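You operate a simulated robot arm through the tools that you are given. There is no shell and no other tool. Be economical: measure what you need, move in short steps, check, and stop when the job is done.

You are at the controls of a simulated robot arm. One attempt, no reset.

JOB
Set the brake gap at knob one to 0.40 mm.
Fine: free the lock lever, and lock the knobs again after; switch the coil off first and leave it off; read the grey display with the point dial on that knob; leave the other knobs.

It is judged by the outcome, as a careful person would: the job done as asked, and still so three seconds after it is handed in. It fails if anything else is knocked over, pushed out of place, dropped, spilled or broken.

ROBOT AND FRAMES
A 6-joint arm with a two-finger parallel gripper, fixed in place. Base frame: the origin is at the foot of the arm, x ahead of it, y to its left, z up. Units: cm, degrees, N and s.
With the tool pointing down near the work surface it reaches from about 24 to 64 cm from the base axis. Its first joint turns from -66.0 to 66.0 degrees. Payload 2.7 kg.
The TCP is the grasp point between the finger pads, 2.3 cm short of the fingertips. In the tool frame z runs along the fingers and y along their closing line. The gripper opens to 9.4 cm. The fingers are 3.8 cm wide and 1 cm thick; the gripper's body (5.4 by 9.6 cm) begins 3.9 cm behind the TCP.
Orientation is that of the tool frame in the base frame, as a unit quaternion [x, y, z, w]. With the fingers straight down and closing along the base's y, the tool's x points along the base's -x, its y along +y and its z along -z.

CONTROLS
- The arm moves only by the tool jog_arm. Its arguments are lists of equal length, an entry for each row: "dp": the shift along the base's x, y, z in cm, a list of three; "turn": the turn, a rotation vector about the base's x, y, z in degrees, a list of three; "hand": the finger opening in cm, from 0 to 9.4. In form: {"dp": [[dx, dy, dz], ...], "turn": [[rx, ry, rz], ...], "hand": [hand, ...]}. A call has 1 to 10 rows; each row is the pose to reach, as a shift and turn from the pose commanded when the call began. A row lasts 0.2 s, in which the tool goes at most 5 cm and 8.6 degrees; a call with a longer step from one row to the next is refused whole, and so is a gripper value outside its range. Where a pose cannot be reached the arm comes as near as it can. A force on the tool above 70 N (or 10 N above the force at the start of the call, whichever is more), or a blocked arm, ends the call early, and 0.2 s more pass. The fingers move at their own pace (about 4.5 cm/s each) and stop on an object; they squeeze with about 36 N. The grip force told is the motor's: it shows also when the fingers shut on nothing. Time passes only in rows, and 0.2 s behind the last, so rows that repeat a pose let the fingers close. The reply holds the time, the measured pose of the TCP, the force on the tool along the base axes, the opening and the grip force, in the units named above and with some noise, and new pictures: "views" is both (left out), scene, wrist or none.
- Cameras (640 x 400 px; columns grow to the right, rows downward): "scene" is fixed at [9.41, -45.04, 140.64]; the picture's right is [0.56, -0.83, 0.00], its down [-0.46, -0.31, -0.83] and it looks along [0.69, 0.46, -0.55] (base axes); focal length 246 px, centre (320, 200). "wrist" rides on the gripper at [-3.9, 0, -4.4] in the tool frame; the picture's right is [0.00, -1.00, 0.00], its down [0.97, 0.00, -0.24] and it looks along [0.24, 0.00, 0.97] (tool axes); focal length 218 px, centre (320, 200).
- measure_at(camera, pixels): for up to 12 pixels [column, row] of the newest picture of that camera ("zoom" is the newest enlarged one), the place [x, y, z] in the base frame of the surface seen there, good to about 0.2 cm. The clock stands still meanwhile.
- enlarge(camera, box): a new picture of the part [left, top, right, bottom] of that camera's present view, enlarged. The clock stands still meanwhile.
- job_done(): hands the job in; it is judged then, once.

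Go step by step. Measure first, check grasps and placings, and put right what went wrong. The budget is 80 turns and 120 pictures, counting those below and the enlarged ones. Unless the task says otherwise, let go and move clear before handing in, and close with one line.

The tools are called as a command line: name --argument value ..., lists and objects as JSON in quotes. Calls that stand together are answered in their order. jog_arm: Moves the arm, as the interface text tells. Its arguments: {"type":"object","properties":{"dp":{"type":"array","items":{"type":"array","items":{"type":"number"}}},"turn":{"type":"array","items":{"type":"array","items":{"type":"number"}}},"hand":{"type":"array","items":{"type":"number"}},"views":{"type":"string","enum":["both","scene","wrist","none"]}},"required":["dp","turn","hand"]} The other tools are called the same way: measure_at (camera, pixels) gives the place of the surface under pixels of a picture; enlarge (camera, box) takes an enlarged picture of a part of a camera's view; job_done () hands the job in.

At the start:

```text
t: 0.0
tcp_pos: [32.49, -9.84, 122.59]
tool_rot: [0.0, 1.0, 0.001, 0.001]
force: [0.2, -0.1, 0.7]
opening: 9.4
finger_force: 0.1
```

scene: 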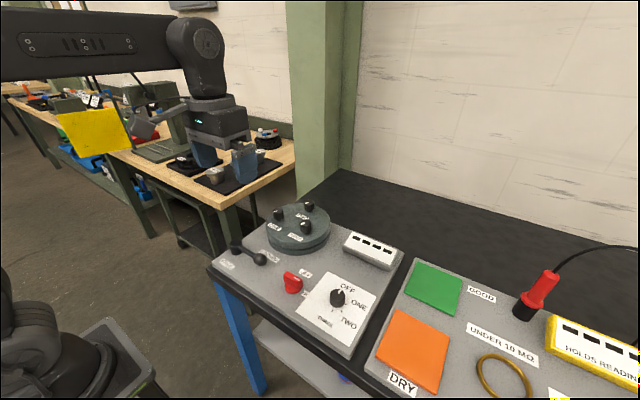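
wrist: 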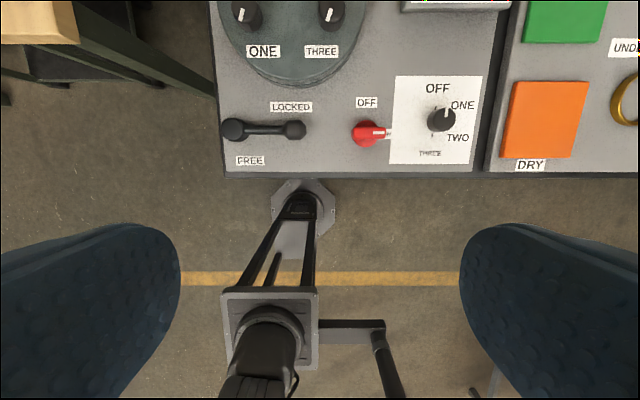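

The pictures show the panel with the brake disc (three knobs), lock lever, red coil switch and a point dial. I enlarge both views to read details.

enlarge --camera "scene" --box '[200, 190, 410, 360]'

enlarge --camera "wrist" --box '[210, 0, 500, 180]'

measure_at --camera "wrist" --pixels '[[234, 129], [263, 130], [293, 130], [365, 133], [384, 133], [441, 119], [246, 14], [330, 14], [262, 51], [300, 160], [440, 150], [290, 40]]'

measure_at --camera "scene" --pixels '[[234, 246], [260, 259], [278, 214], [309, 206], [306, 228], [337, 296], [292, 283], [372, 244], [305, 215], [268, 230], [300, 250], [328, 225]]'

```text
2.35 times, centred on (305, 275) of scene
```

zoom: 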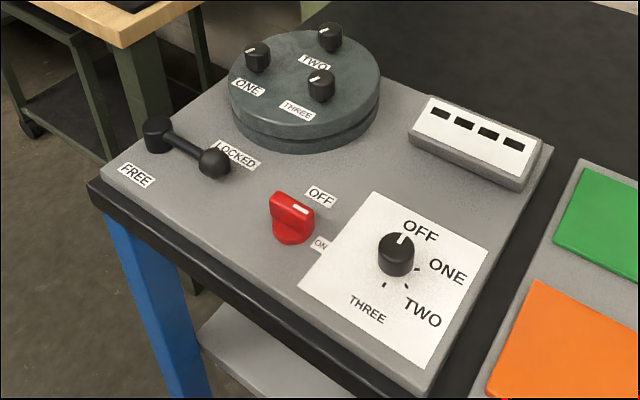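

```text
2.21 times, centred on (355, 90) of wrist
```

zoom: 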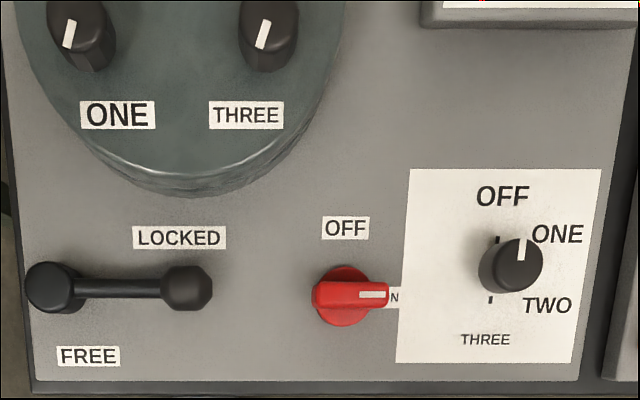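

```text
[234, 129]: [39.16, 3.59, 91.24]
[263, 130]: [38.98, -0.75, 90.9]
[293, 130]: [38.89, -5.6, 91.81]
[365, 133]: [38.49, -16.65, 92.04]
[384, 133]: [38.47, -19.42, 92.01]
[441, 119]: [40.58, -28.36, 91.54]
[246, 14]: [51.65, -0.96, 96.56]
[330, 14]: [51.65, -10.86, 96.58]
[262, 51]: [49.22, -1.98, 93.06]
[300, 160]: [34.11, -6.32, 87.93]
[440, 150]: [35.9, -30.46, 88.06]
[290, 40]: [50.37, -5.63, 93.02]
```

```text
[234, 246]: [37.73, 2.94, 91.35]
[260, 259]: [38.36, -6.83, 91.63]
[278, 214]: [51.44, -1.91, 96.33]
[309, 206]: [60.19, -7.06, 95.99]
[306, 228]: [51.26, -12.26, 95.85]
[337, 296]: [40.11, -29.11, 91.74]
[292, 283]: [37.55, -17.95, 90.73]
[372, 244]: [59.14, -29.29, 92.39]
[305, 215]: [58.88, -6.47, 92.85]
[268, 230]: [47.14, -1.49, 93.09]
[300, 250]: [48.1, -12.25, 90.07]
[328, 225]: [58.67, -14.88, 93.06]
```

The coil knob's pointer is toward ON, the lever is at LOCKED, and the point dial seems to be at OFF. I move above the panel for a better view.

jog_arm --dp '[[3, 0, -3], [6, 0, -6], [8, 0, -8], [8, 0, -8]]' --turn '[[0, 0, 0], [0, 0, 0], [0, 0, 0], [0, 0, 0]]' --hand '[9.4, 9.4, 9.4, 9.4]'

```text
t: 1.0
tcp_pos: [40.64, -9.79, 114.4]
tool_rot: [0.0, 1.0, 0.0, 0.001]
force: [0.6, -0.6, 0.1]
opening: 9.4
finger_force: 0.0
```

scene: 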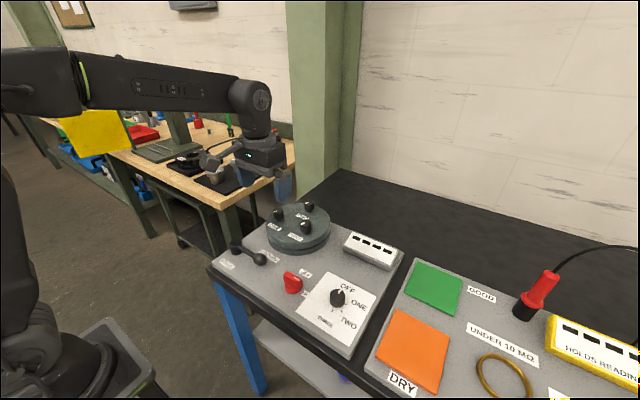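
wrist: 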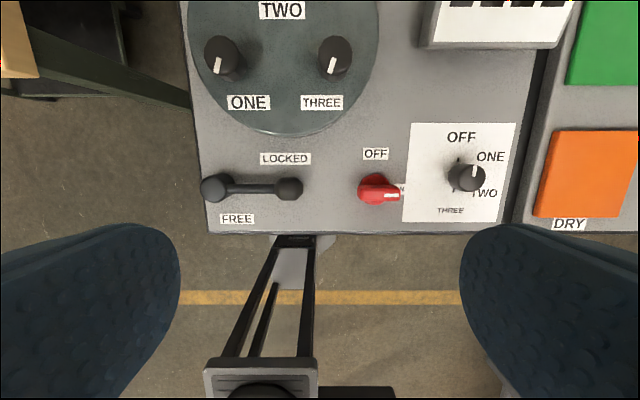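

I measure the parts from this nearer view.

enlarge --camera "wrist" --box '[190, 120, 350, 230]'

enlarge --camera "wrist" --box '[350, 120, 520, 230]'

measure_at --camera "wrist" --pixels '[[212, 187], [250, 190], [290, 188], [374, 187], [391, 194], [467, 179], [222, 52], [334, 52], [250, 225], [430, 90], [330, 225], [330, 150]]'

measure_at --camera "wrist" --pixels '[[475, 172], [210, 135], [400, 225], [400, 60], [205, 55], [240, 55], [318, 52], [352, 52], [283, 60], [450, 180], [485, 180], [362, 185]]'

```text
3.64 times, centred on (270, 175) of wrist
```

zoom: 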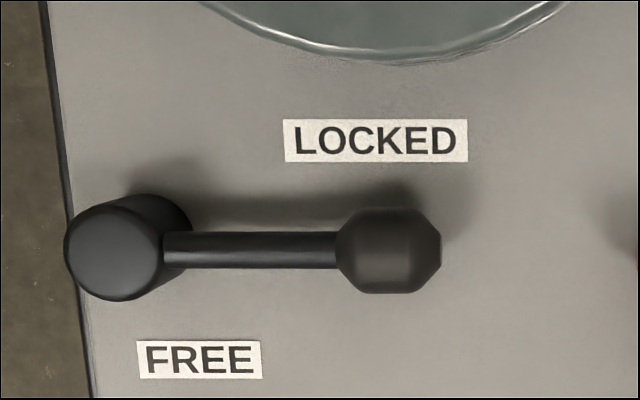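

```text
3.64 times, centred on (435, 175) of wrist
```

zoom: 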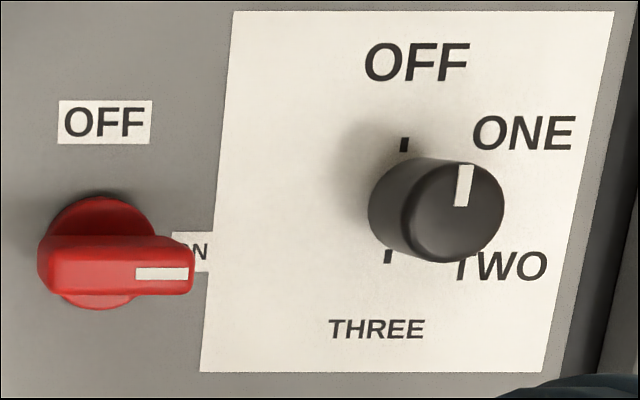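

```text
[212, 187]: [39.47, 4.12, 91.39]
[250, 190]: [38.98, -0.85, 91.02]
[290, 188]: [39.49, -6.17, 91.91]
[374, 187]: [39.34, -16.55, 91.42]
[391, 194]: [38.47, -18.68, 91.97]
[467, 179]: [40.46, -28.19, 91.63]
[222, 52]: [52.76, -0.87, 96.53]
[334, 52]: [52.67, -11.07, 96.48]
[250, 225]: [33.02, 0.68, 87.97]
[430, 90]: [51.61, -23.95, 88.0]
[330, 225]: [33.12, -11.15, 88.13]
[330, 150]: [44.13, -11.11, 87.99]
```

```text
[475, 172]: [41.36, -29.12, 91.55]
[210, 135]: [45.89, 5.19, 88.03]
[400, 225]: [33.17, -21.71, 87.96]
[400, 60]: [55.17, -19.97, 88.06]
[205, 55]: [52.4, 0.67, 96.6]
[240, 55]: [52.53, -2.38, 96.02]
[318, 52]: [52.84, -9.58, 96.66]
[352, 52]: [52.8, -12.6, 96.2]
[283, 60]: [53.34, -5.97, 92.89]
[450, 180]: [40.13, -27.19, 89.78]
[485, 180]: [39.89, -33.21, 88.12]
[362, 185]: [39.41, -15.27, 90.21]
```

The panel is at z=88 and the disc top at 93. The coil bar is near (39,-17) with its top at z 92, lying along y. I go above it and yaw -90° so the fingers close across the bar.

jog_arm --dp '[[0, -1, -1], [0, -2, -2], [-0.5, -3, -4], [-1, -4, -6], [-1.4, -5, -8], [-1.4, -6, -10], [-1.4, -7, -12], [-1.4, -7.2, -12.5], [-1.4, -7.2, -13], [-1.4, -7.2, -13]]' --turn '[[0, 0, -8.5], [0, 0, -17], [0, 0, -25.5], [0, 0, -34], [0, 0, -42.5], [0, 0, -51], [0, 0, -59.5], [0, 0, -68], [0, 0, -76.5], [0, 0, -85]]' --hand '[5, 5, 5, 5, 5, 5, 5, 5, 5, 5]' --views "none"

jog_arm --dp '[[0, 0, 0], [0, 0, 0]]' --turn '[[0, 0, -5], [0, 0, -5]]' --hand '[5, 5]'

```text
t: 3.2
tcp_pos: [39.27, -16.87, 101.56]
tool_rot: [0.676, 0.737, -0.001, 0.001]
force: [0.4, 0.0, 0.0]
opening: 4.99
finger_force: 0.0
```

```text
t: 3.8
tcp_pos: [39.22, -17.01, 101.68]
tool_rot: [0.707, 0.707, -0.001, 0.001]
force: [0.7, 0.3, -0.3]
opening: 5.0
finger_force: 0.0
```

scene: 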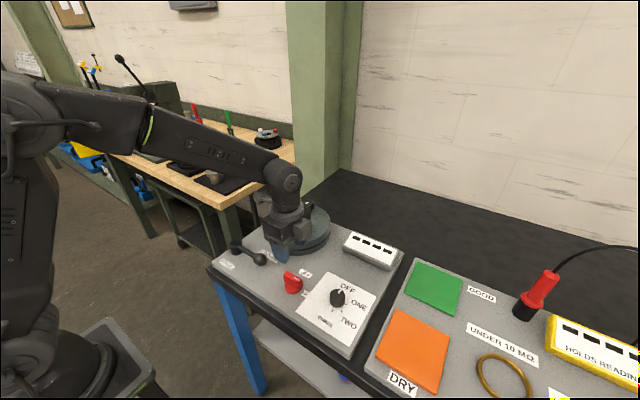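
wrist: 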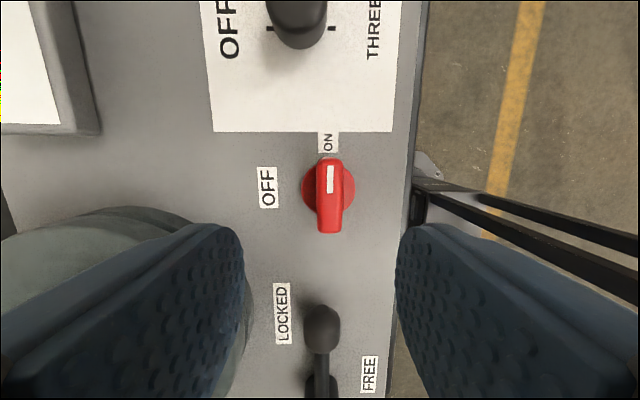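

The bar lies at (330,195), in line with the finger gap. I measure its ends and sides.

measure_at --camera "wrist" --pixels '[[331, 162], [330, 210], [318, 195], [341, 195], [330, 226], [348, 185], [308, 185], [322, 320], [320, 385], [330, 185]]'

enlarge --camera "wrist" --box '[250, 120, 410, 400]'

```text
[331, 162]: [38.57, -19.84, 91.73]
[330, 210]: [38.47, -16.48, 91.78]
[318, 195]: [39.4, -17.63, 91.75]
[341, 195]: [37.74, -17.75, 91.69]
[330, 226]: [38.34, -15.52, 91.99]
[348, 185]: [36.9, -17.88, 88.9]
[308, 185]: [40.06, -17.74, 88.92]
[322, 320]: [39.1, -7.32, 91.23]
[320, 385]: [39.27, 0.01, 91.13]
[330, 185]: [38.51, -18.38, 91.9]
```

```text
1.43 times, centred on (330, 260) of wrist
```

zoom: 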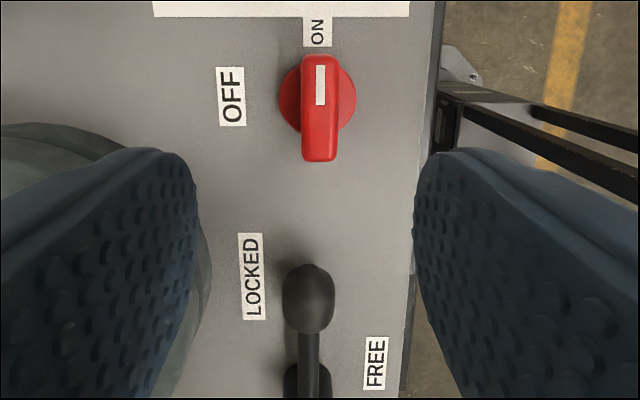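

The bar's centre is (38.55,-17.65), its top is at z 92 and its base at 88.9. I descend to z 91.6 and close.

jog_arm --dp '[[-0.6, -0.62, -3], [-0.6, -0.62, -6], [-0.6, -0.62, -8.5], [-0.6, -0.62, -10], [-0.6, -0.62, -10], [-0.6, -0.62, -10], [-0.6, -0.62, -10], [-0.6, -0.62, -10]]' --turn '[[0, 0, 0], [0, 0, 0], [0, 0, 0], [0, 0, 0], [0, 0, 0], [0, 0, 0], [0, 0, 0], [0, 0, 0]]' --hand '[5, 5, 5, 5, 5, 1, 1, 1]'

```text
t: 5.6
tcp_pos: [38.57, -17.62, 91.6]
tool_rot: [0.707, 0.707, -0.001, -0.001]
force: [-11.7, 0.6, 1.5]
opening: 1.82
finger_force: 44.9
```

scene: 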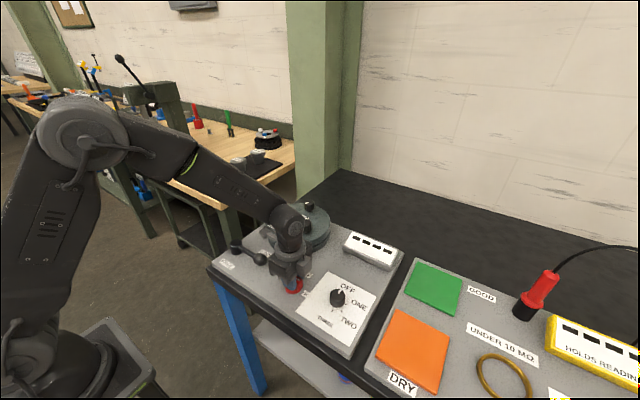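
wrist: 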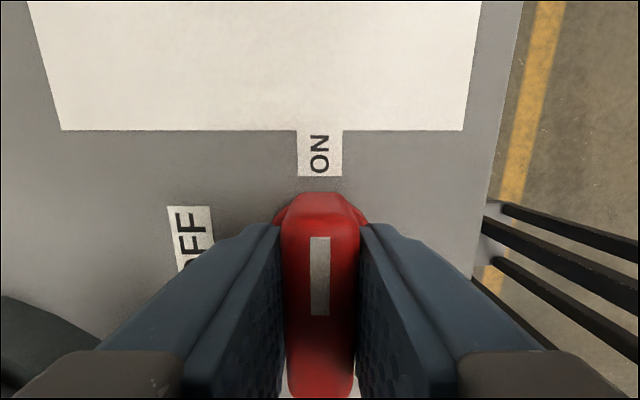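

The bar is gripped (opening 1.82). I turn it counter-clockwise towards OFF.

jog_arm --dp '[[0, 0, 0], [0, 0, 0], [0, 0, 0], [0, 0, 0], [0, 0, 0], [0, 0, 0], [0, 0, 0], [0, 0, 0], [0, 0, 0], [0, 0, 0]]' --turn '[[0, 0, 8], [0, 0, 16], [0, 0, 24], [0, 0, 32], [0, 0, 40], [0, 0, 48], [0, 0, 56], [0, 0, 64], [0, 0, 72], [0, 0, 80]]' --hand '[1, 1, 1, 1, 1, 1, 1, 1, 1, 1]'

```text
t: 7.8
tcp_pos: [38.55, -17.46, 91.67]
tool_rot: [0.085, 0.996, 0.0, 0.0]
force: [-15.1, 20.1, 20.3]
opening: 1.78
finger_force: 44.9
```

scene: 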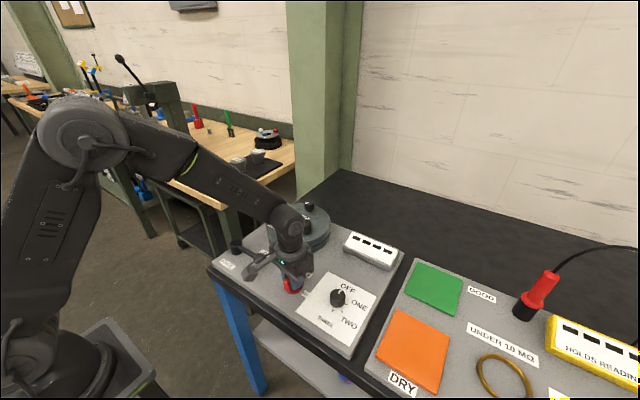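
wrist: 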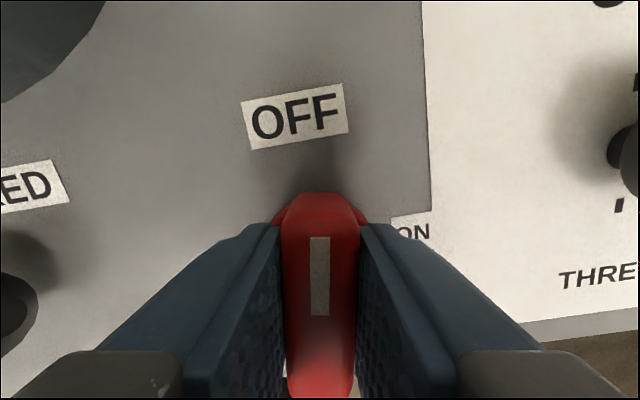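

The bar turns with the gripper. I go the last 10°, then open and rise.

jog_arm --dp '[[0, 0, 0], [0, 0, 0], [0, 0, 0]]' --turn '[[0, 0, 6], [0, 0, 10], [0, 0, 10]]' --hand '[1, 1, 1]' --views "none"

jog_arm --dp '[[0, 0, 0], [0, 0, 0], [0, 0, 0], [0, 0, 4], [0, 2, 8], [0, 5, 11], [0, 8, 13], [0, 8, 13]]' --turn '[[0, 0, 0], [0, 0, 0], [0, 0, 0], [0, 0, 0], [0, 0, 0], [0, 0, 0], [0, 0, 0], [0, 0, 0]]' --hand '[4, 5, 5, 5, 5, 5, 5, 5]'

```text
t: 8.6
tcp_pos: [38.59, -17.54, 91.67]
tool_rot: [0.0, 1.0, 0.0, 0.0]
force: [-15.1, 27.2, 23.8]
opening: 1.8
finger_force: 45.4
```

```text
t: 10.4
tcp_pos: [38.87, -9.66, 104.49]
tool_rot: [-0.001, 1.0, 0.001, 0.0]
force: [0.4, 0.2, 0.4]
opening: 5.0
finger_force: 0.0
```

scene: 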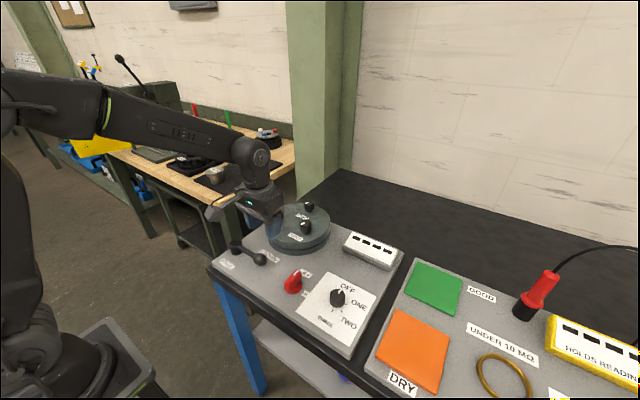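
wrist: 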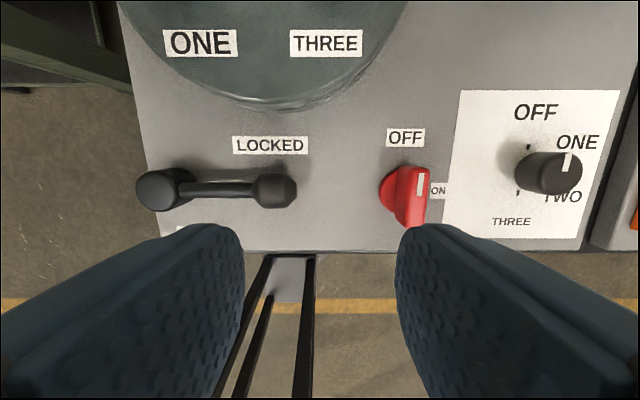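

The coil is OFF (white mark up at (419,185)). Now I measure the lever for a grip on its rod.

measure_at --camera "wrist" --pixels '[[150, 190], [162, 190], [190, 188], [220, 186], [220, 194], [250, 190], [258, 190], [275, 178], [275, 204], [294, 190], [139, 190], [158, 206]]'

enlarge --camera "scene" --box '[210, 220, 310, 300]'

```text
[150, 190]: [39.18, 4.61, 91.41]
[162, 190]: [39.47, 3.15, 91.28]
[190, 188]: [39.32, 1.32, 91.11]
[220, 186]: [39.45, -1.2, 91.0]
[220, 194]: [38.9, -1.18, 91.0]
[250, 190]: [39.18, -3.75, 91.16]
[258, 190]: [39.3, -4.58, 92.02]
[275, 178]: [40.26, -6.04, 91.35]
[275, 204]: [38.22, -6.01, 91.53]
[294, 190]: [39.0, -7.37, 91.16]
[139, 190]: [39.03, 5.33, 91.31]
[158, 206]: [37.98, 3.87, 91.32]
```

```text
5.00 times, centred on (260, 260) of scene
```

zoom: 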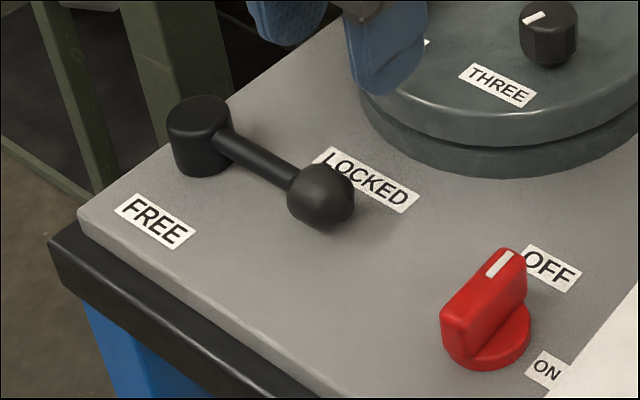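

The hub is at (39.2,3.85) and the rod runs along y at z≈90.5. I yaw +90° and move above the rod at y=-1.5.

jog_arm --dp '[[0, 1, 0], [0, 2, 0], [0, 3, 0], [0, 4, 0], [0, 5, 0], [0.3, 6, 0], [0.5, 7, -1], [0.7, 8, -2], [0.7, 8.15, -3], [0.7, 8.15, -4]]' --turn '[[0, 0, 8.5], [0, 0, 17], [0, 0, 25.5], [0, 0, 34], [0, 0, 42.5], [0, 0, 51], [0, 0, 59.5], [0, 0, 68], [0, 0, 76.5], [0, 0, 85]]' --hand '[4, 4, 4, 4, 4, 4, 4, 4, 4, 4]' --views "none"

jog_arm --dp '[[0, 0, 0], [0, 0, -1], [0, 0, -1]]' --turn '[[0, 0, 5], [0, 0, 5], [0, 0, 5]]' --hand '[4, 4, 4]'

```text
t: 12.6
tcp_pos: [39.4, -1.37, 100.62]
tool_rot: [-0.677, 0.736, 0.0, 0.001]
force: [0.3, 0.3, -0.1]
opening: 3.98
finger_force: 0.1
```

```text
t: 13.4
tcp_pos: [39.26, -1.47, 99.59]
tool_rot: [0.708, -0.706, 0.0, 0.0]
force: [0.6, -0.9, -0.1]
opening: 3.99
finger_force: 0.0
```

scene: 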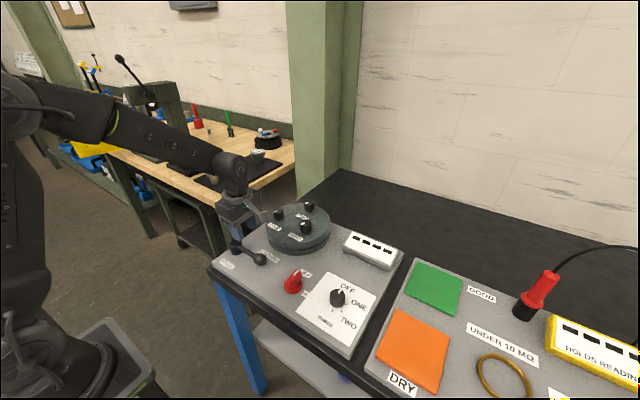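
wrist: 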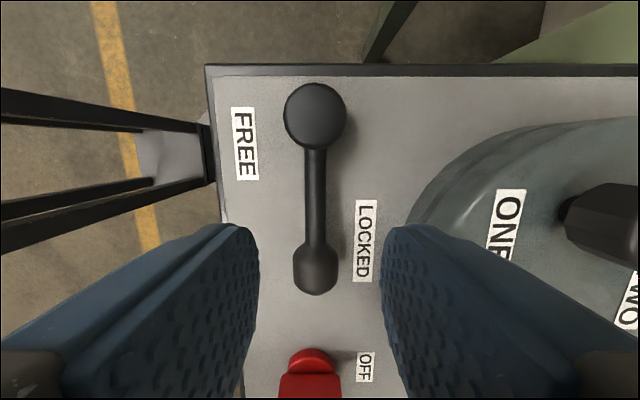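

The rod runs straight up the middle. I descend to z 91.2 and close on it.

jog_arm --dp '[[-0.05, 0, -3], [-0.05, 0, -6], [-0.05, 0, -8.4], [-0.05, 0, -8.4], [-0.05, 0, -8.4], [-0.05, 0, -8.4], [-0.05, 0, -8.4]]' --turn '[[0, 0, 0], [0, 0, 0], [0, 0, 0], [0, 0, 0], [0, 0, 0], [0, 0, 0], [0, 0, 0]]' --hand '[4, 4, 4, 4, 0.5, 0.5, 0.5]'

```text
t: 15.0
tcp_pos: [39.09, -1.55, 91.15]
tool_rot: [0.708, -0.706, -0.003, 0.001]
force: [-23.0, 0.3, 4.0]
opening: 1.36
finger_force: 45.3
```

scene: 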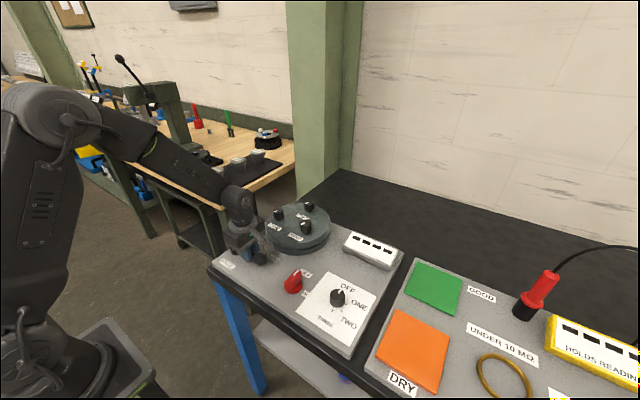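
wrist: 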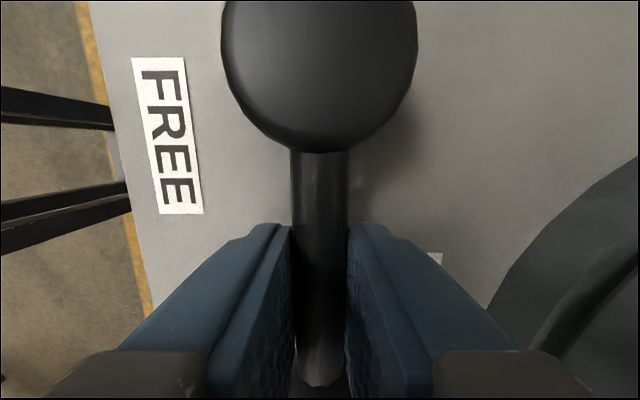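

The rod is gripped. I swing it along the arc about the hub towards FREE, checking the force partway.

jog_arm --dp '[[-0.75, 0.05, 0], [-1.49, 0.21, 0], [-2.2, 0.47, 0], [-2.86, 0.82, 0], [-3.47, 1.26, 0], [-4.01, 1.79, 0]]' --turn '[[0, 0, -8], [0, 0, -16], [0, 0, -24], [0, 0, -32], [0, 0, -40], [0, 0, -48]]' --hand '[0.5, 0.5, 0.5, 0.5, 0.5, 0.5]'

```text
t: 16.4
tcp_pos: [35.53, 0.08, 91.39]
tool_rot: [-0.361, 0.932, -0.003, 0.004]
force: [17.4, -48.5, -18.5]
opening: 1.79
finger_force: 44.9
```

scene: 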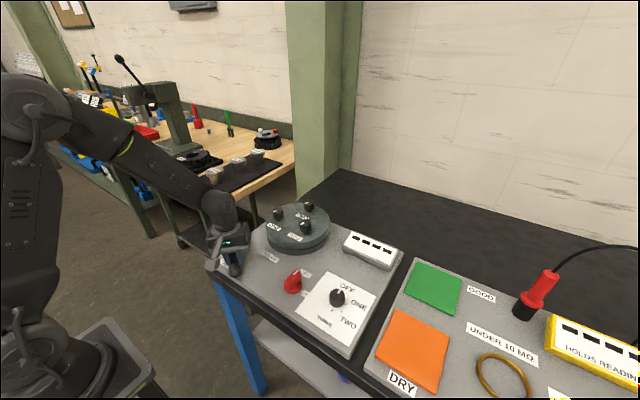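
wrist: 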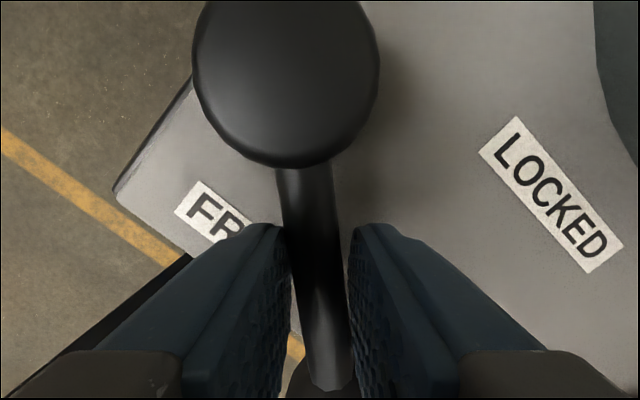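

The rod lags the gripper by about 10° and the force is 48 N: it may be a stop or stiffness. I open to let it relax and look.

jog_arm --dp '[[0, 0, 0], [0, 0, 0], [0, 0, 2], [0, 0, 5], [0, 0, 9], [0, 0, 9]]' --turn '[[0, 0, 0], [0, 0, 0], [0, 0, 0], [0, 0, 0], [0, 0, 0], [0, 0, 0]]' --hand '[3, 4, 4, 4, 4, 4]'

```text
t: 17.8
tcp_pos: [35.38, 0.36, 100.18]
tool_rot: [-0.358, 0.934, 0.001, 0.002]
force: [0.8, -1.0, -0.4]
opening: 3.98
finger_force: 0.1
```

scene: 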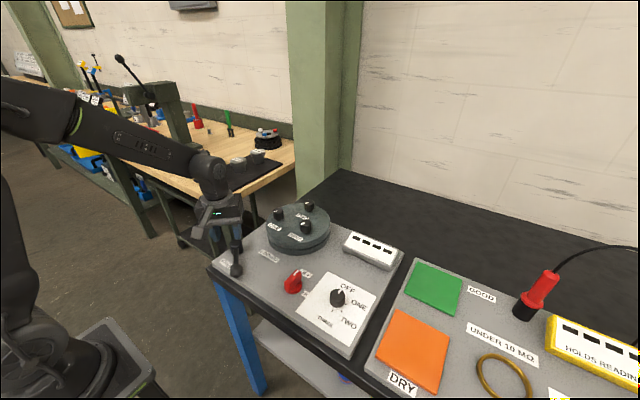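
wrist: 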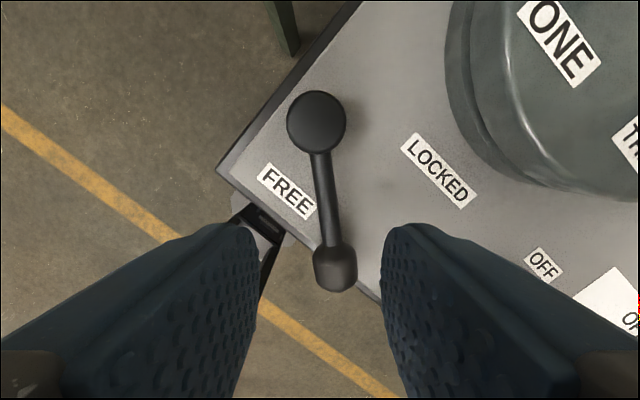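

I measure the lever angle here.

measure_at --camera "wrist" --pixels '[[316, 122], [322, 180], [328, 215], [332, 238], [335, 270], [285, 190], [437, 170]]'

```text
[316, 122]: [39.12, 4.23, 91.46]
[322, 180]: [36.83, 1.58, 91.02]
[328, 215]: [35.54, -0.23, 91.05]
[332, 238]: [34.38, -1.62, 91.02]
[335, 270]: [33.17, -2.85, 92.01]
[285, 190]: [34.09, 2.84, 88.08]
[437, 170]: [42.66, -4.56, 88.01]
```

The lever is at about 40°. I regrip it in line and push 12° further, to see whether this is a stop.

jog_arm --dp '[[0.52, -0.58, -3], [0.52, -0.58, -6], [0.52, -0.58, -9], [0.52, -0.58, -9], [0.52, -0.58, -9], [0.52, -0.58, -9], [0.25, -0.28, -9], [0.0, 0.0, -9], [-0.25, 0.28, -9]]' --turn '[[0, 0, 8], [0, 0, 8], [0, 0, 8], [0, 0, 8], [0, 0, 8], [0, 0, 8], [0, 0, 4], [0, 0, 0], [0, 0, -4]]' --hand '[4, 4, 4, 4, 0.5, 0.5, 0.5, 0.5, 0.5]' --views "none"

jog_arm --dp '[[0, 0, 0], [0, 0, 0], [0, 0, 2], [0, 0, 5], [0, 0, 9], [0, 0, 9]]' --turn '[[0, 0, 0], [0, 0, 0], [0, 0, 0], [0, 0, 0], [0, 0, 0], [0, 0, 0]]' --hand '[3, 4, 4, 4, 4, 4]' --views "wrist"

```text
t: 19.8
tcp_pos: [35.65, 0.11, 91.2]
tool_rot: [-0.338, 0.941, -0.007, 0.008]
force: [12.0, -16.2, -13.7]
opening: 1.99
finger_force: 45.1
stopped in row 9: the force on the tool passed its limit (the readings are from after the stop); the commanded pose is now the measured one
```

```text
t: 21.2
tcp_pos: [35.59, 0.21, 100.23]
tool_rot: [-0.336, 0.942, -0.005, 0.007]
force: [0.4, 0.5, 0.2]
opening: 4.02
finger_force: 0.0
```

wrist: 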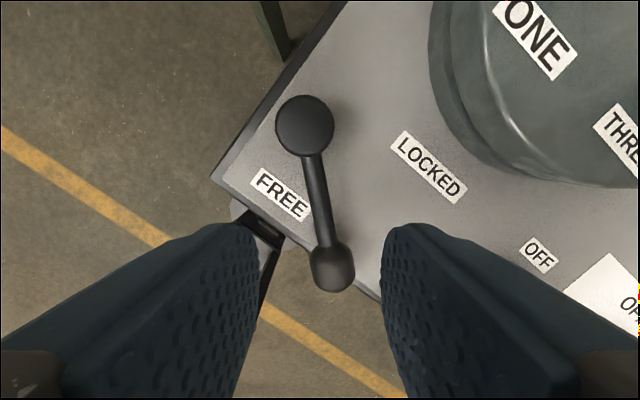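

That is a hard stop, so the lever is FREE. Next I level the tool and move above the point dial.

jog_arm --dp '[[0, 0, 1], [0, -2, 2]]' --turn '[[0.27, 0.95, 0], [0.27, 0.95, 0]]' --hand '[5, 5]' --views "none"

jog_arm --dp '[[1, -4, 0], [1, -8, 0], [1, -12, 1], [1, -16, 2], [1, -20, 2], [1, -24, 2], [1, -26.3, 2], [1, -26.3, 2]]' --turn '[[0, 0, -8], [0, 0, -16], [0, 0, -24], [0, 0, -32], [0, 0, -39.5], [0, 0, -39.5], [0, 0, -39.5], [0, 0, -39.5]]' --hand '[5, 5, 5, 5, 5, 5, 5, 5]'

```text
t: 21.8
tcp_pos: [35.59, -1.69, 102.25]
tool_rot: [-0.336, 0.942, 0.001, 0.0]
force: [0.5, -0.4, -0.1]
opening: 4.98
finger_force: 0.2
```

```text
t: 23.6
tcp_pos: [36.44, -27.96, 104.23]
tool_rot: [0.002, 1.0, 0.0, 0.0]
force: [0.8, -0.4, -1.1]
opening: 4.99
finger_force: 0.0
```

scene: 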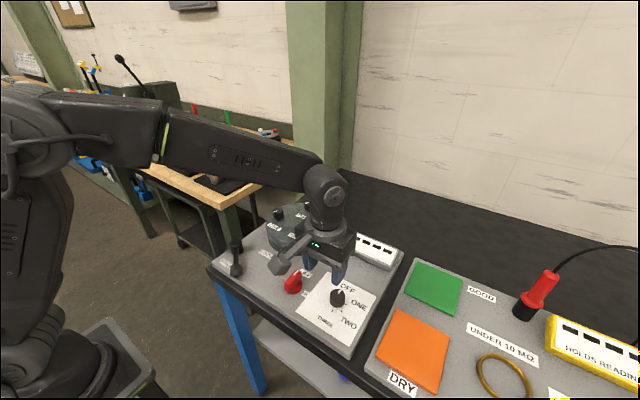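
wrist: 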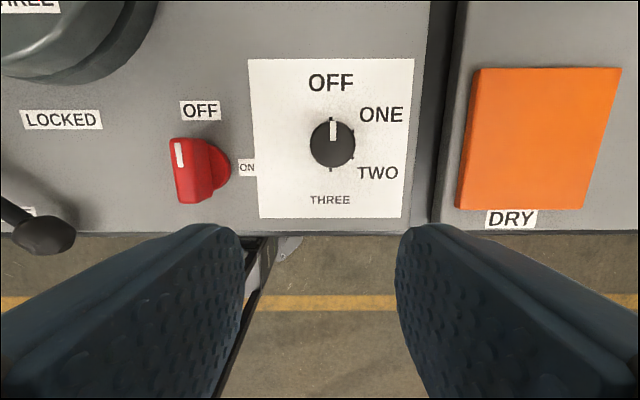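

enlarge --camera "wrist" --box '[250, 60, 415, 220]'

measure_at --camera "wrist" --pixels '[[332, 143], [333, 128], [315, 143], [350, 143], [332, 158], [330, 117], [330, 170], [353, 129], [353, 157], [322, 145]]'

```text
2.50 times, centred on (332, 140) of wrist
```

zoom: 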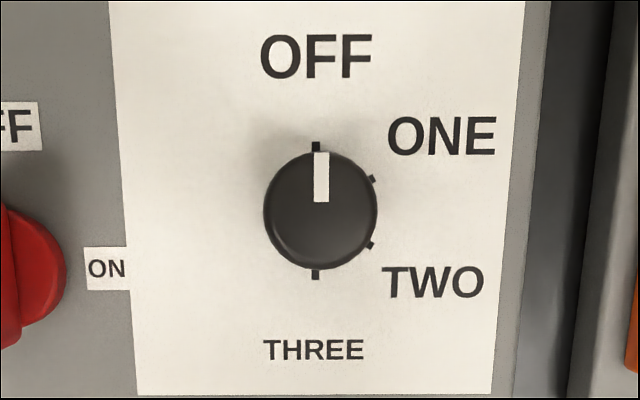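

```text
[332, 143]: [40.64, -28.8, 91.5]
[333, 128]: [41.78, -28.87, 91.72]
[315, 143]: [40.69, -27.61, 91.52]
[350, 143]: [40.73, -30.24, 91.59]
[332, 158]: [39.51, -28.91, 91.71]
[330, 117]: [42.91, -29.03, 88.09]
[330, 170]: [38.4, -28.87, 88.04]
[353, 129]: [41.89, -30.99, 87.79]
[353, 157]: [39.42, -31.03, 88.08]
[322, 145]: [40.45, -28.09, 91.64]
```

The dial's centre is (40.65,-28.9), about 2.7 cm across, and the ONE tick is 60° clockwise. I descend over it and close.

jog_arm --dp '[[2, -0.5, -2], [4.15, -0.92, -4], [4.15, -0.92, -7], [4.15, -0.92, -7]]' --turn '[[0, 0, 0], [0, 0, 0], [0, 0, 0], [0, 0, 0]]' --hand '[4.6, 4.6, 4.6, 4.6]' --views "wrist"

```text
t: 24.6
tcp_pos: [40.54, -28.98, 97.26]
tool_rot: [0.004, 1.0, 0.0, 0.001]
force: [1.1, 0.1, -0.1]
opening: 4.61
finger_force: 0.0
```

wrist: 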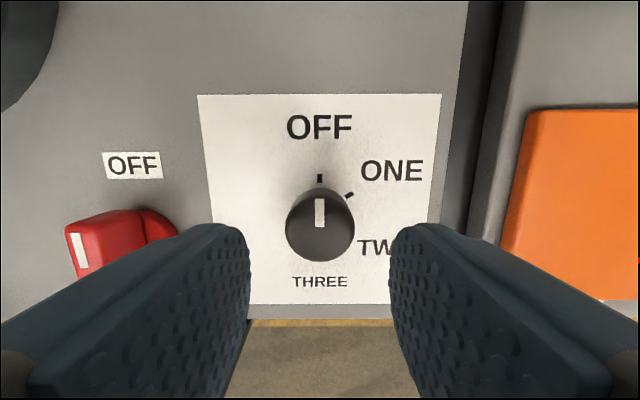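

jog_arm --dp '[[0.1, 0.05, -3], [0.1, 0.05, -5.9], [0.1, 0.05, -5.9], [0.1, 0.05, -5.9], [0.1, 0.05, -5.9], [0.1, 0.05, -5.9]]' --turn '[[0, 0, 0], [0, 0, 0], [0, 0, 0], [0, 0, 0], [0, 0, 0], [0, 0, 0]]' --hand '[4.6, 4.6, 4.6, 1.5, 1.5, 1.5]' --views "none"

jog_arm --dp '[[0, 0, 0], [0, 0, 0], [0, 0, 0], [0, 0, 0], [0, 0, 0], [0, 0, 0], [0, 0, 0], [0, 0, 0], [0, 0, 0]]' --turn '[[0, 0, -7], [0, 0, -14], [0, 0, -21], [0, 0, -28], [0, 0, -35], [0, 0, -42], [0, 0, -49], [0, 0, -56], [0, 0, -60]]' --hand '[1.5, 1.5, 1.5, 1.5, 1.5, 1.5, 1.5, 1.5, 1.5]'

```text
t: 26.0
tcp_pos: [40.86, -29.07, 91.36]
tool_rot: [0.003, 1.0, -0.001, 0.002]
force: [1.0, -21.8, -8.4]
opening: 3.56
finger_force: 45.4
```

```text
t: 28.0
tcp_pos: [40.7, -29.16, 91.58]
tool_rot: [0.504, 0.864, -0.002, 0.001]
force: [-11.9, -26.5, 1.0]
opening: 3.6
finger_force: 45.3
```

scene: 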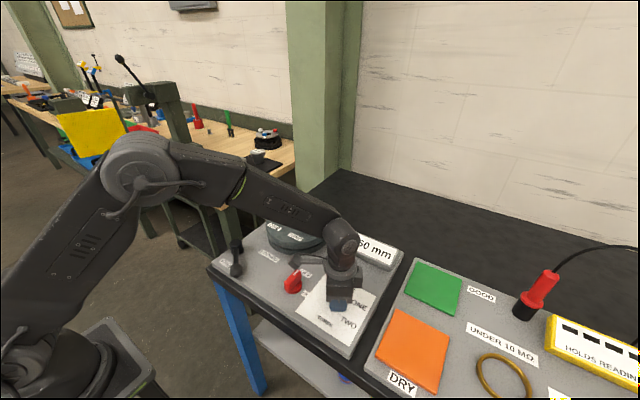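
wrist: 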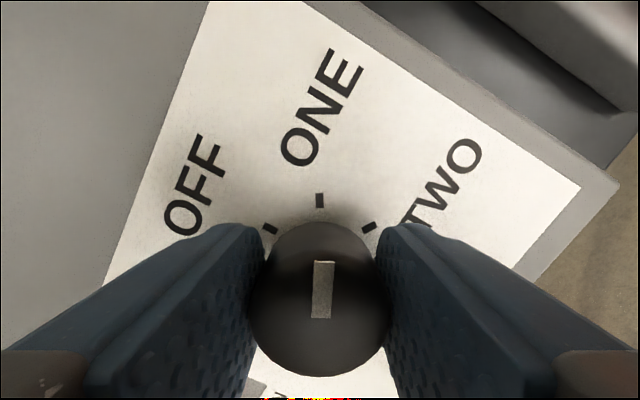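

The dial points to ONE and the display is lit. I release, rise, and head towards knob one.

jog_arm --dp '[[0, 0, 0], [0, 0, 0], [0, 0, 2], [0, 0, 6], [0, 0, 10], [0, 3, 14], [0, 7, 15]]' --turn '[[0, 0, 0], [0, 0, 0], [0, 0, 0], [0, 0, 0], [0, 0, 8], [0, 0, 16], [0, 0, 24]]' --hand '[4.5, 5, 5, 5, 5, 5, 5]' --views "none"

jog_arm --dp '[[1, 4, 0], [2, 8, 0], [3, 12, 0], [4, 16, 0], [6, 20, 0], [7.5, 21, 0], [7.5, 21, 0]]' --turn '[[0, 0, 7], [0, 0, 14], [0, 0, 21], [0, 0, 28], [0, 0, 36], [0, 0, 36], [0, 0, 36]]' --hand '[5, 5, 5, 5, 5, 5, 5]'

enlarge --camera "scene" --box '[250, 190, 410, 340]'

```text
t: 29.6
tcp_pos: [40.85, -22.14, 106.35]
tool_rot: [0.31, 0.951, 0.0, 0.0]
force: [-0.5, 0.7, -0.1]
opening: 4.98
finger_force: 0.1
```

```text
t: 31.2
tcp_pos: [48.3, -0.91, 106.58]
tool_rot: [0.001, 1.0, -0.001, 0.001]
force: [-0.1, 0.0, -0.1]
opening: 4.99
finger_force: 0.0
```

scene: 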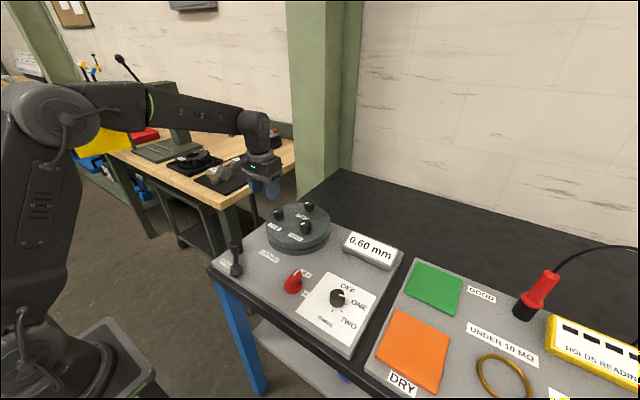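
wrist: 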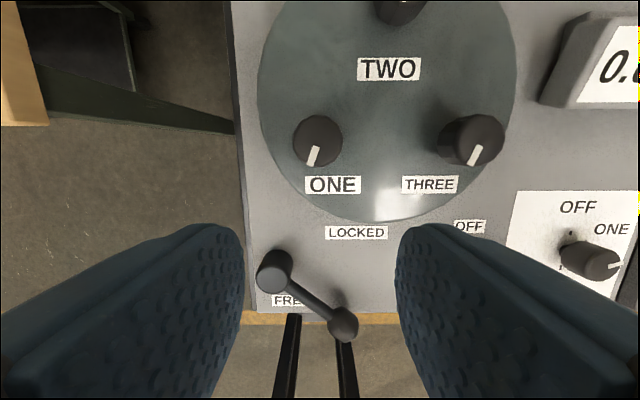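

```text
2.67 times, centred on (330, 265) of scene
```

zoom: 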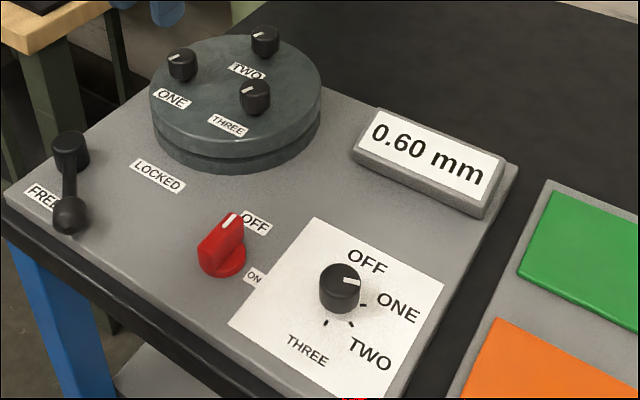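

The display reads 0.60 mm for knob one, the lever is at FREE and the coil is OFF. I measure knob one.

measure_at --camera "wrist" --pixels '[[318, 135], [318, 118], [318, 150], [298, 138], [336, 138], [314, 155], [318, 140], [400, 8], [473, 138], [400, 130]]'

enlarge --camera "wrist" --box '[260, 90, 380, 200]'

```text
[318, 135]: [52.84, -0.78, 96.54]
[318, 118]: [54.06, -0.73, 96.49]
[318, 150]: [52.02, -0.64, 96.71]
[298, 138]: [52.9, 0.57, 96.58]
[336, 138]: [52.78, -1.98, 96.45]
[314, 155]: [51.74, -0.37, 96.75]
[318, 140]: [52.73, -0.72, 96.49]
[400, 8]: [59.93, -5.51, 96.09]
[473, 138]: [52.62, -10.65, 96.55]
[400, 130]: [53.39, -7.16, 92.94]
```

```text
3.64 times, centred on (320, 145) of wrist
```

zoom: 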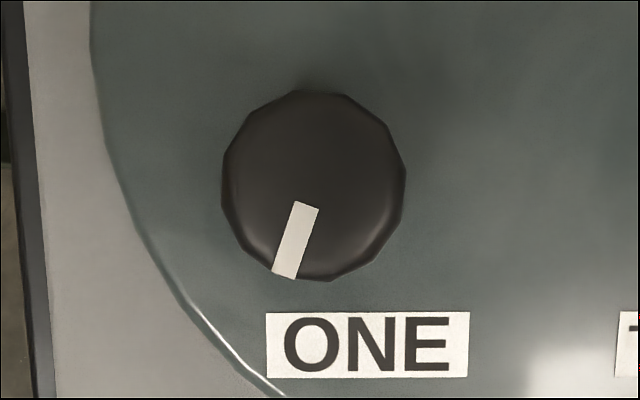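

Knob one's centre is (52.9,-0.75) with its top at 96.5. I descend, grip and make a small test turn.

jog_arm --dp '[[2.5, 0.1, -2], [4.6, 0.12, -5], [4.6, 0.12, -5], [4.6, 0.12, -8], [4.6, 0.12, -10.5], [4.6, 0.12, -10.5]]' --turn '[[0, 0, 0], [0, 0, 0], [0, 0, 0], [0, 0, 0], [0, 0, 0], [0, 0, 0]]' --hand '[4.8, 4.8, 4.8, 4.8, 4.8, 4.8]' --views "wrist"

```text
t: 32.6
tcp_pos: [52.88, -0.93, 95.83]
tool_rot: [0.002, 1.0, 0.0, 0.001]
force: [0.1, -0.1, -0.1]
opening: 4.81
finger_force: 0.1
```

wrist: 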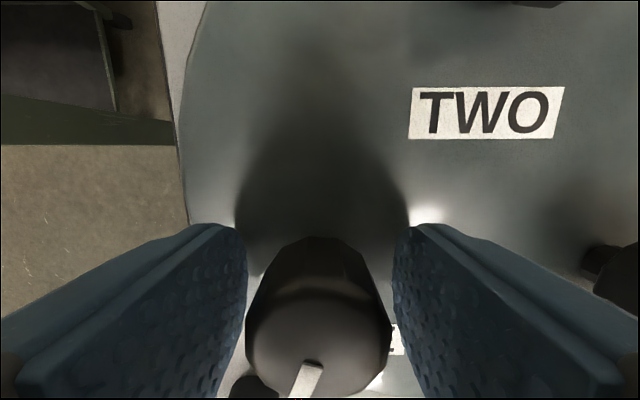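

The knob is centred between the fingers. I close and turn 16° clockwise as a test.

jog_arm --dp '[[0, 0, 0], [0, 0, 0], [0, 0, 0], [0, 0, 0], [0, 0, 0], [0, 0, 0]]' --turn '[[0, 0, 0], [0, 0, 0], [0, 0, 0], [0, 0, -8], [0, 0, -16], [0, 0, -16]]' --hand '[2, 2, 2, 2, 2, 2]'

enlarge --camera "scene" --box '[320, 220, 420, 280]'

```text
t: 34.0
tcp_pos: [52.82, -0.98, 95.9]
tool_rot: [0.143, 0.99, -0.002, -0.001]
force: [-3.3, -3.8, -1.9]
opening: 3.32
finger_force: 45.2
```

scene: 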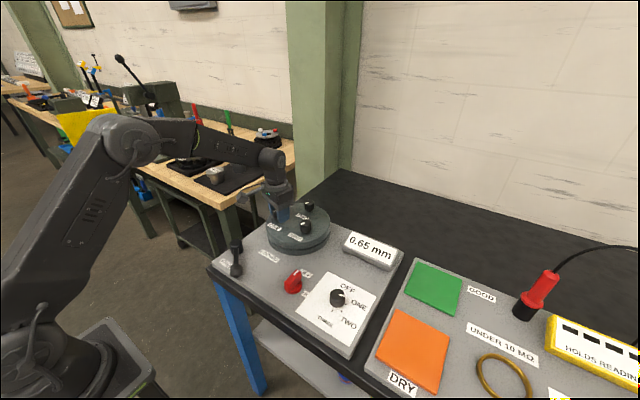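
wrist: 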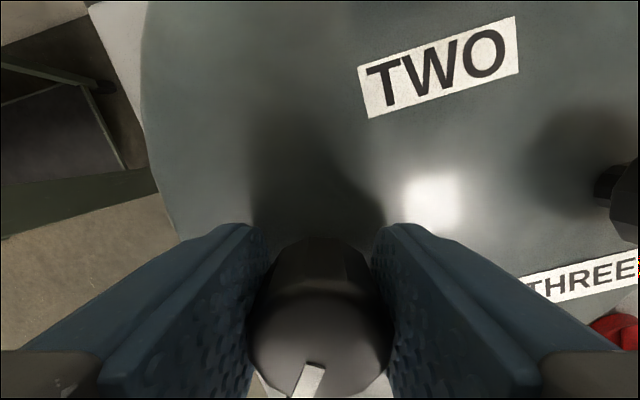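

```text
6.40 times, centred on (370, 250) of scene
```

zoom: 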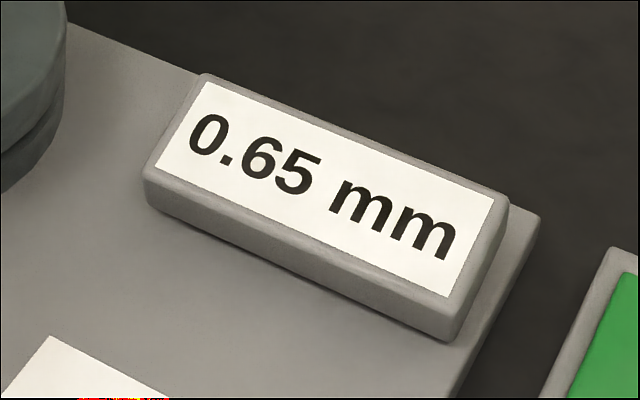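

Clockwise raised it by 0.05 mm over 16°. I turn back counter-clockwise about 72° and read again.

jog_arm --dp '[[0, 0, 0], [0, 0, 0], [0, 0, 0], [0, 0, 0], [0, 0, 0], [0, 0, 0], [0, 0, 0], [0, 0, 0], [0, 0, 0], [0, 0, 0]]' --turn '[[0, 0, 8], [0, 0, 16], [0, 0, 24], [0, 0, 32], [0, 0, 40], [0, 0, 48], [0, 0, 56], [0, 0, 64], [0, 0, 72], [0, 0, 72]]' --hand '[2, 2, 2, 2, 2, 2, 2, 2, 2, 2]'

enlarge --camera "scene" --box '[320, 220, 420, 280]'

```text
t: 36.2
tcp_pos: [52.67, -0.56, 95.91]
tool_rot: [-0.468, 0.884, 0.003, -0.002]
force: [-31.7, 23.6, 2.6]
opening: 3.3
finger_force: 45.0
```

scene: 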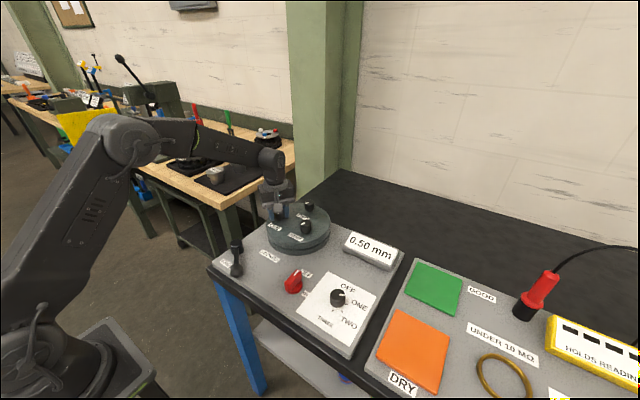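
wrist: 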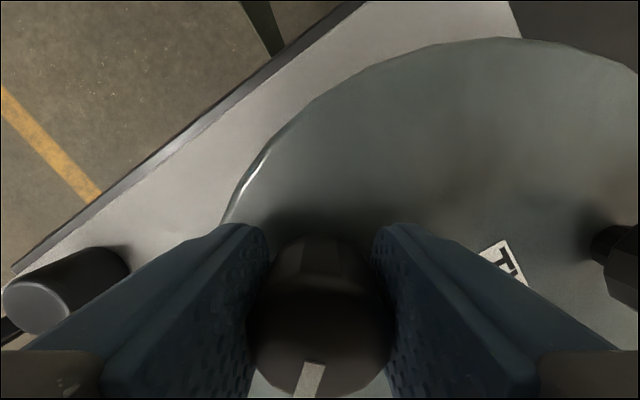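

```text
6.40 times, centred on (370, 250) of scene
```

zoom: 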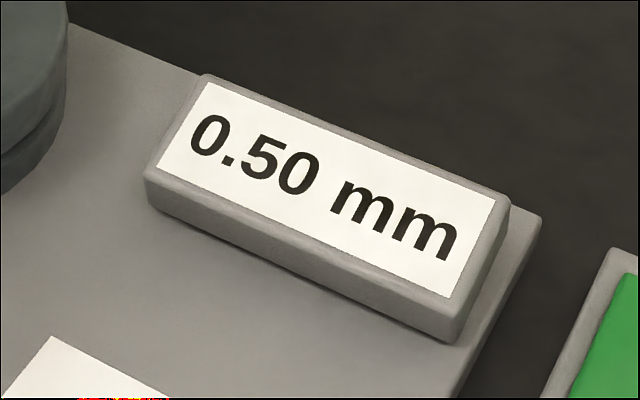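

It reads 0.50 mm. I turn another 32° counter-clockwise.

jog_arm --dp '[[0, 0, 0], [0, 0, 0], [0, 0, 0], [0, 0, 0], [0, 0, 0], [0, 0, 0]]' --turn '[[0, 0, 8], [0, 0, 16], [0, 0, 24], [0, 0, 32], [0, 0, 32], [0, 0, 32]]' --hand '[2, 2, 2, 2, 2, 2]' --views "wrist"

enlarge --camera "scene" --box '[320, 220, 420, 280]'

```text
t: 37.6
tcp_pos: [52.53, -0.67, 95.95]
tool_rot: [-0.693, 0.721, 0.006, -0.003]
force: [-44.6, 26.2, 12.1]
opening: 3.27
finger_force: 44.9
```

wrist: 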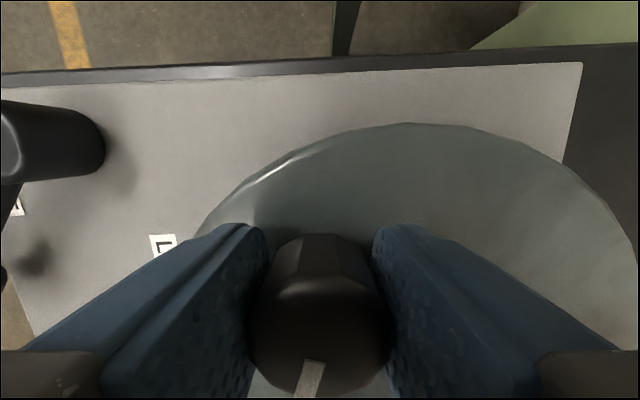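

```text
6.40 times, centred on (370, 250) of scene
```

zoom: 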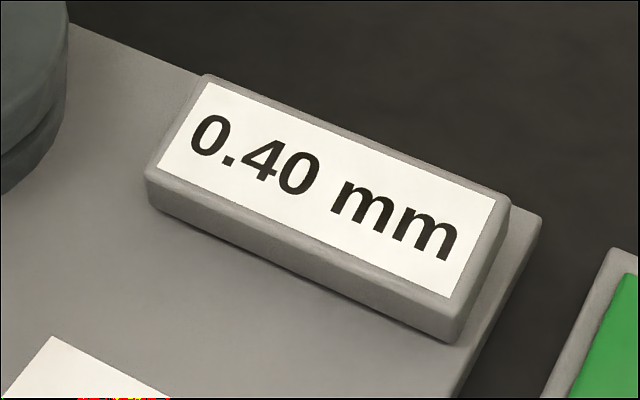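

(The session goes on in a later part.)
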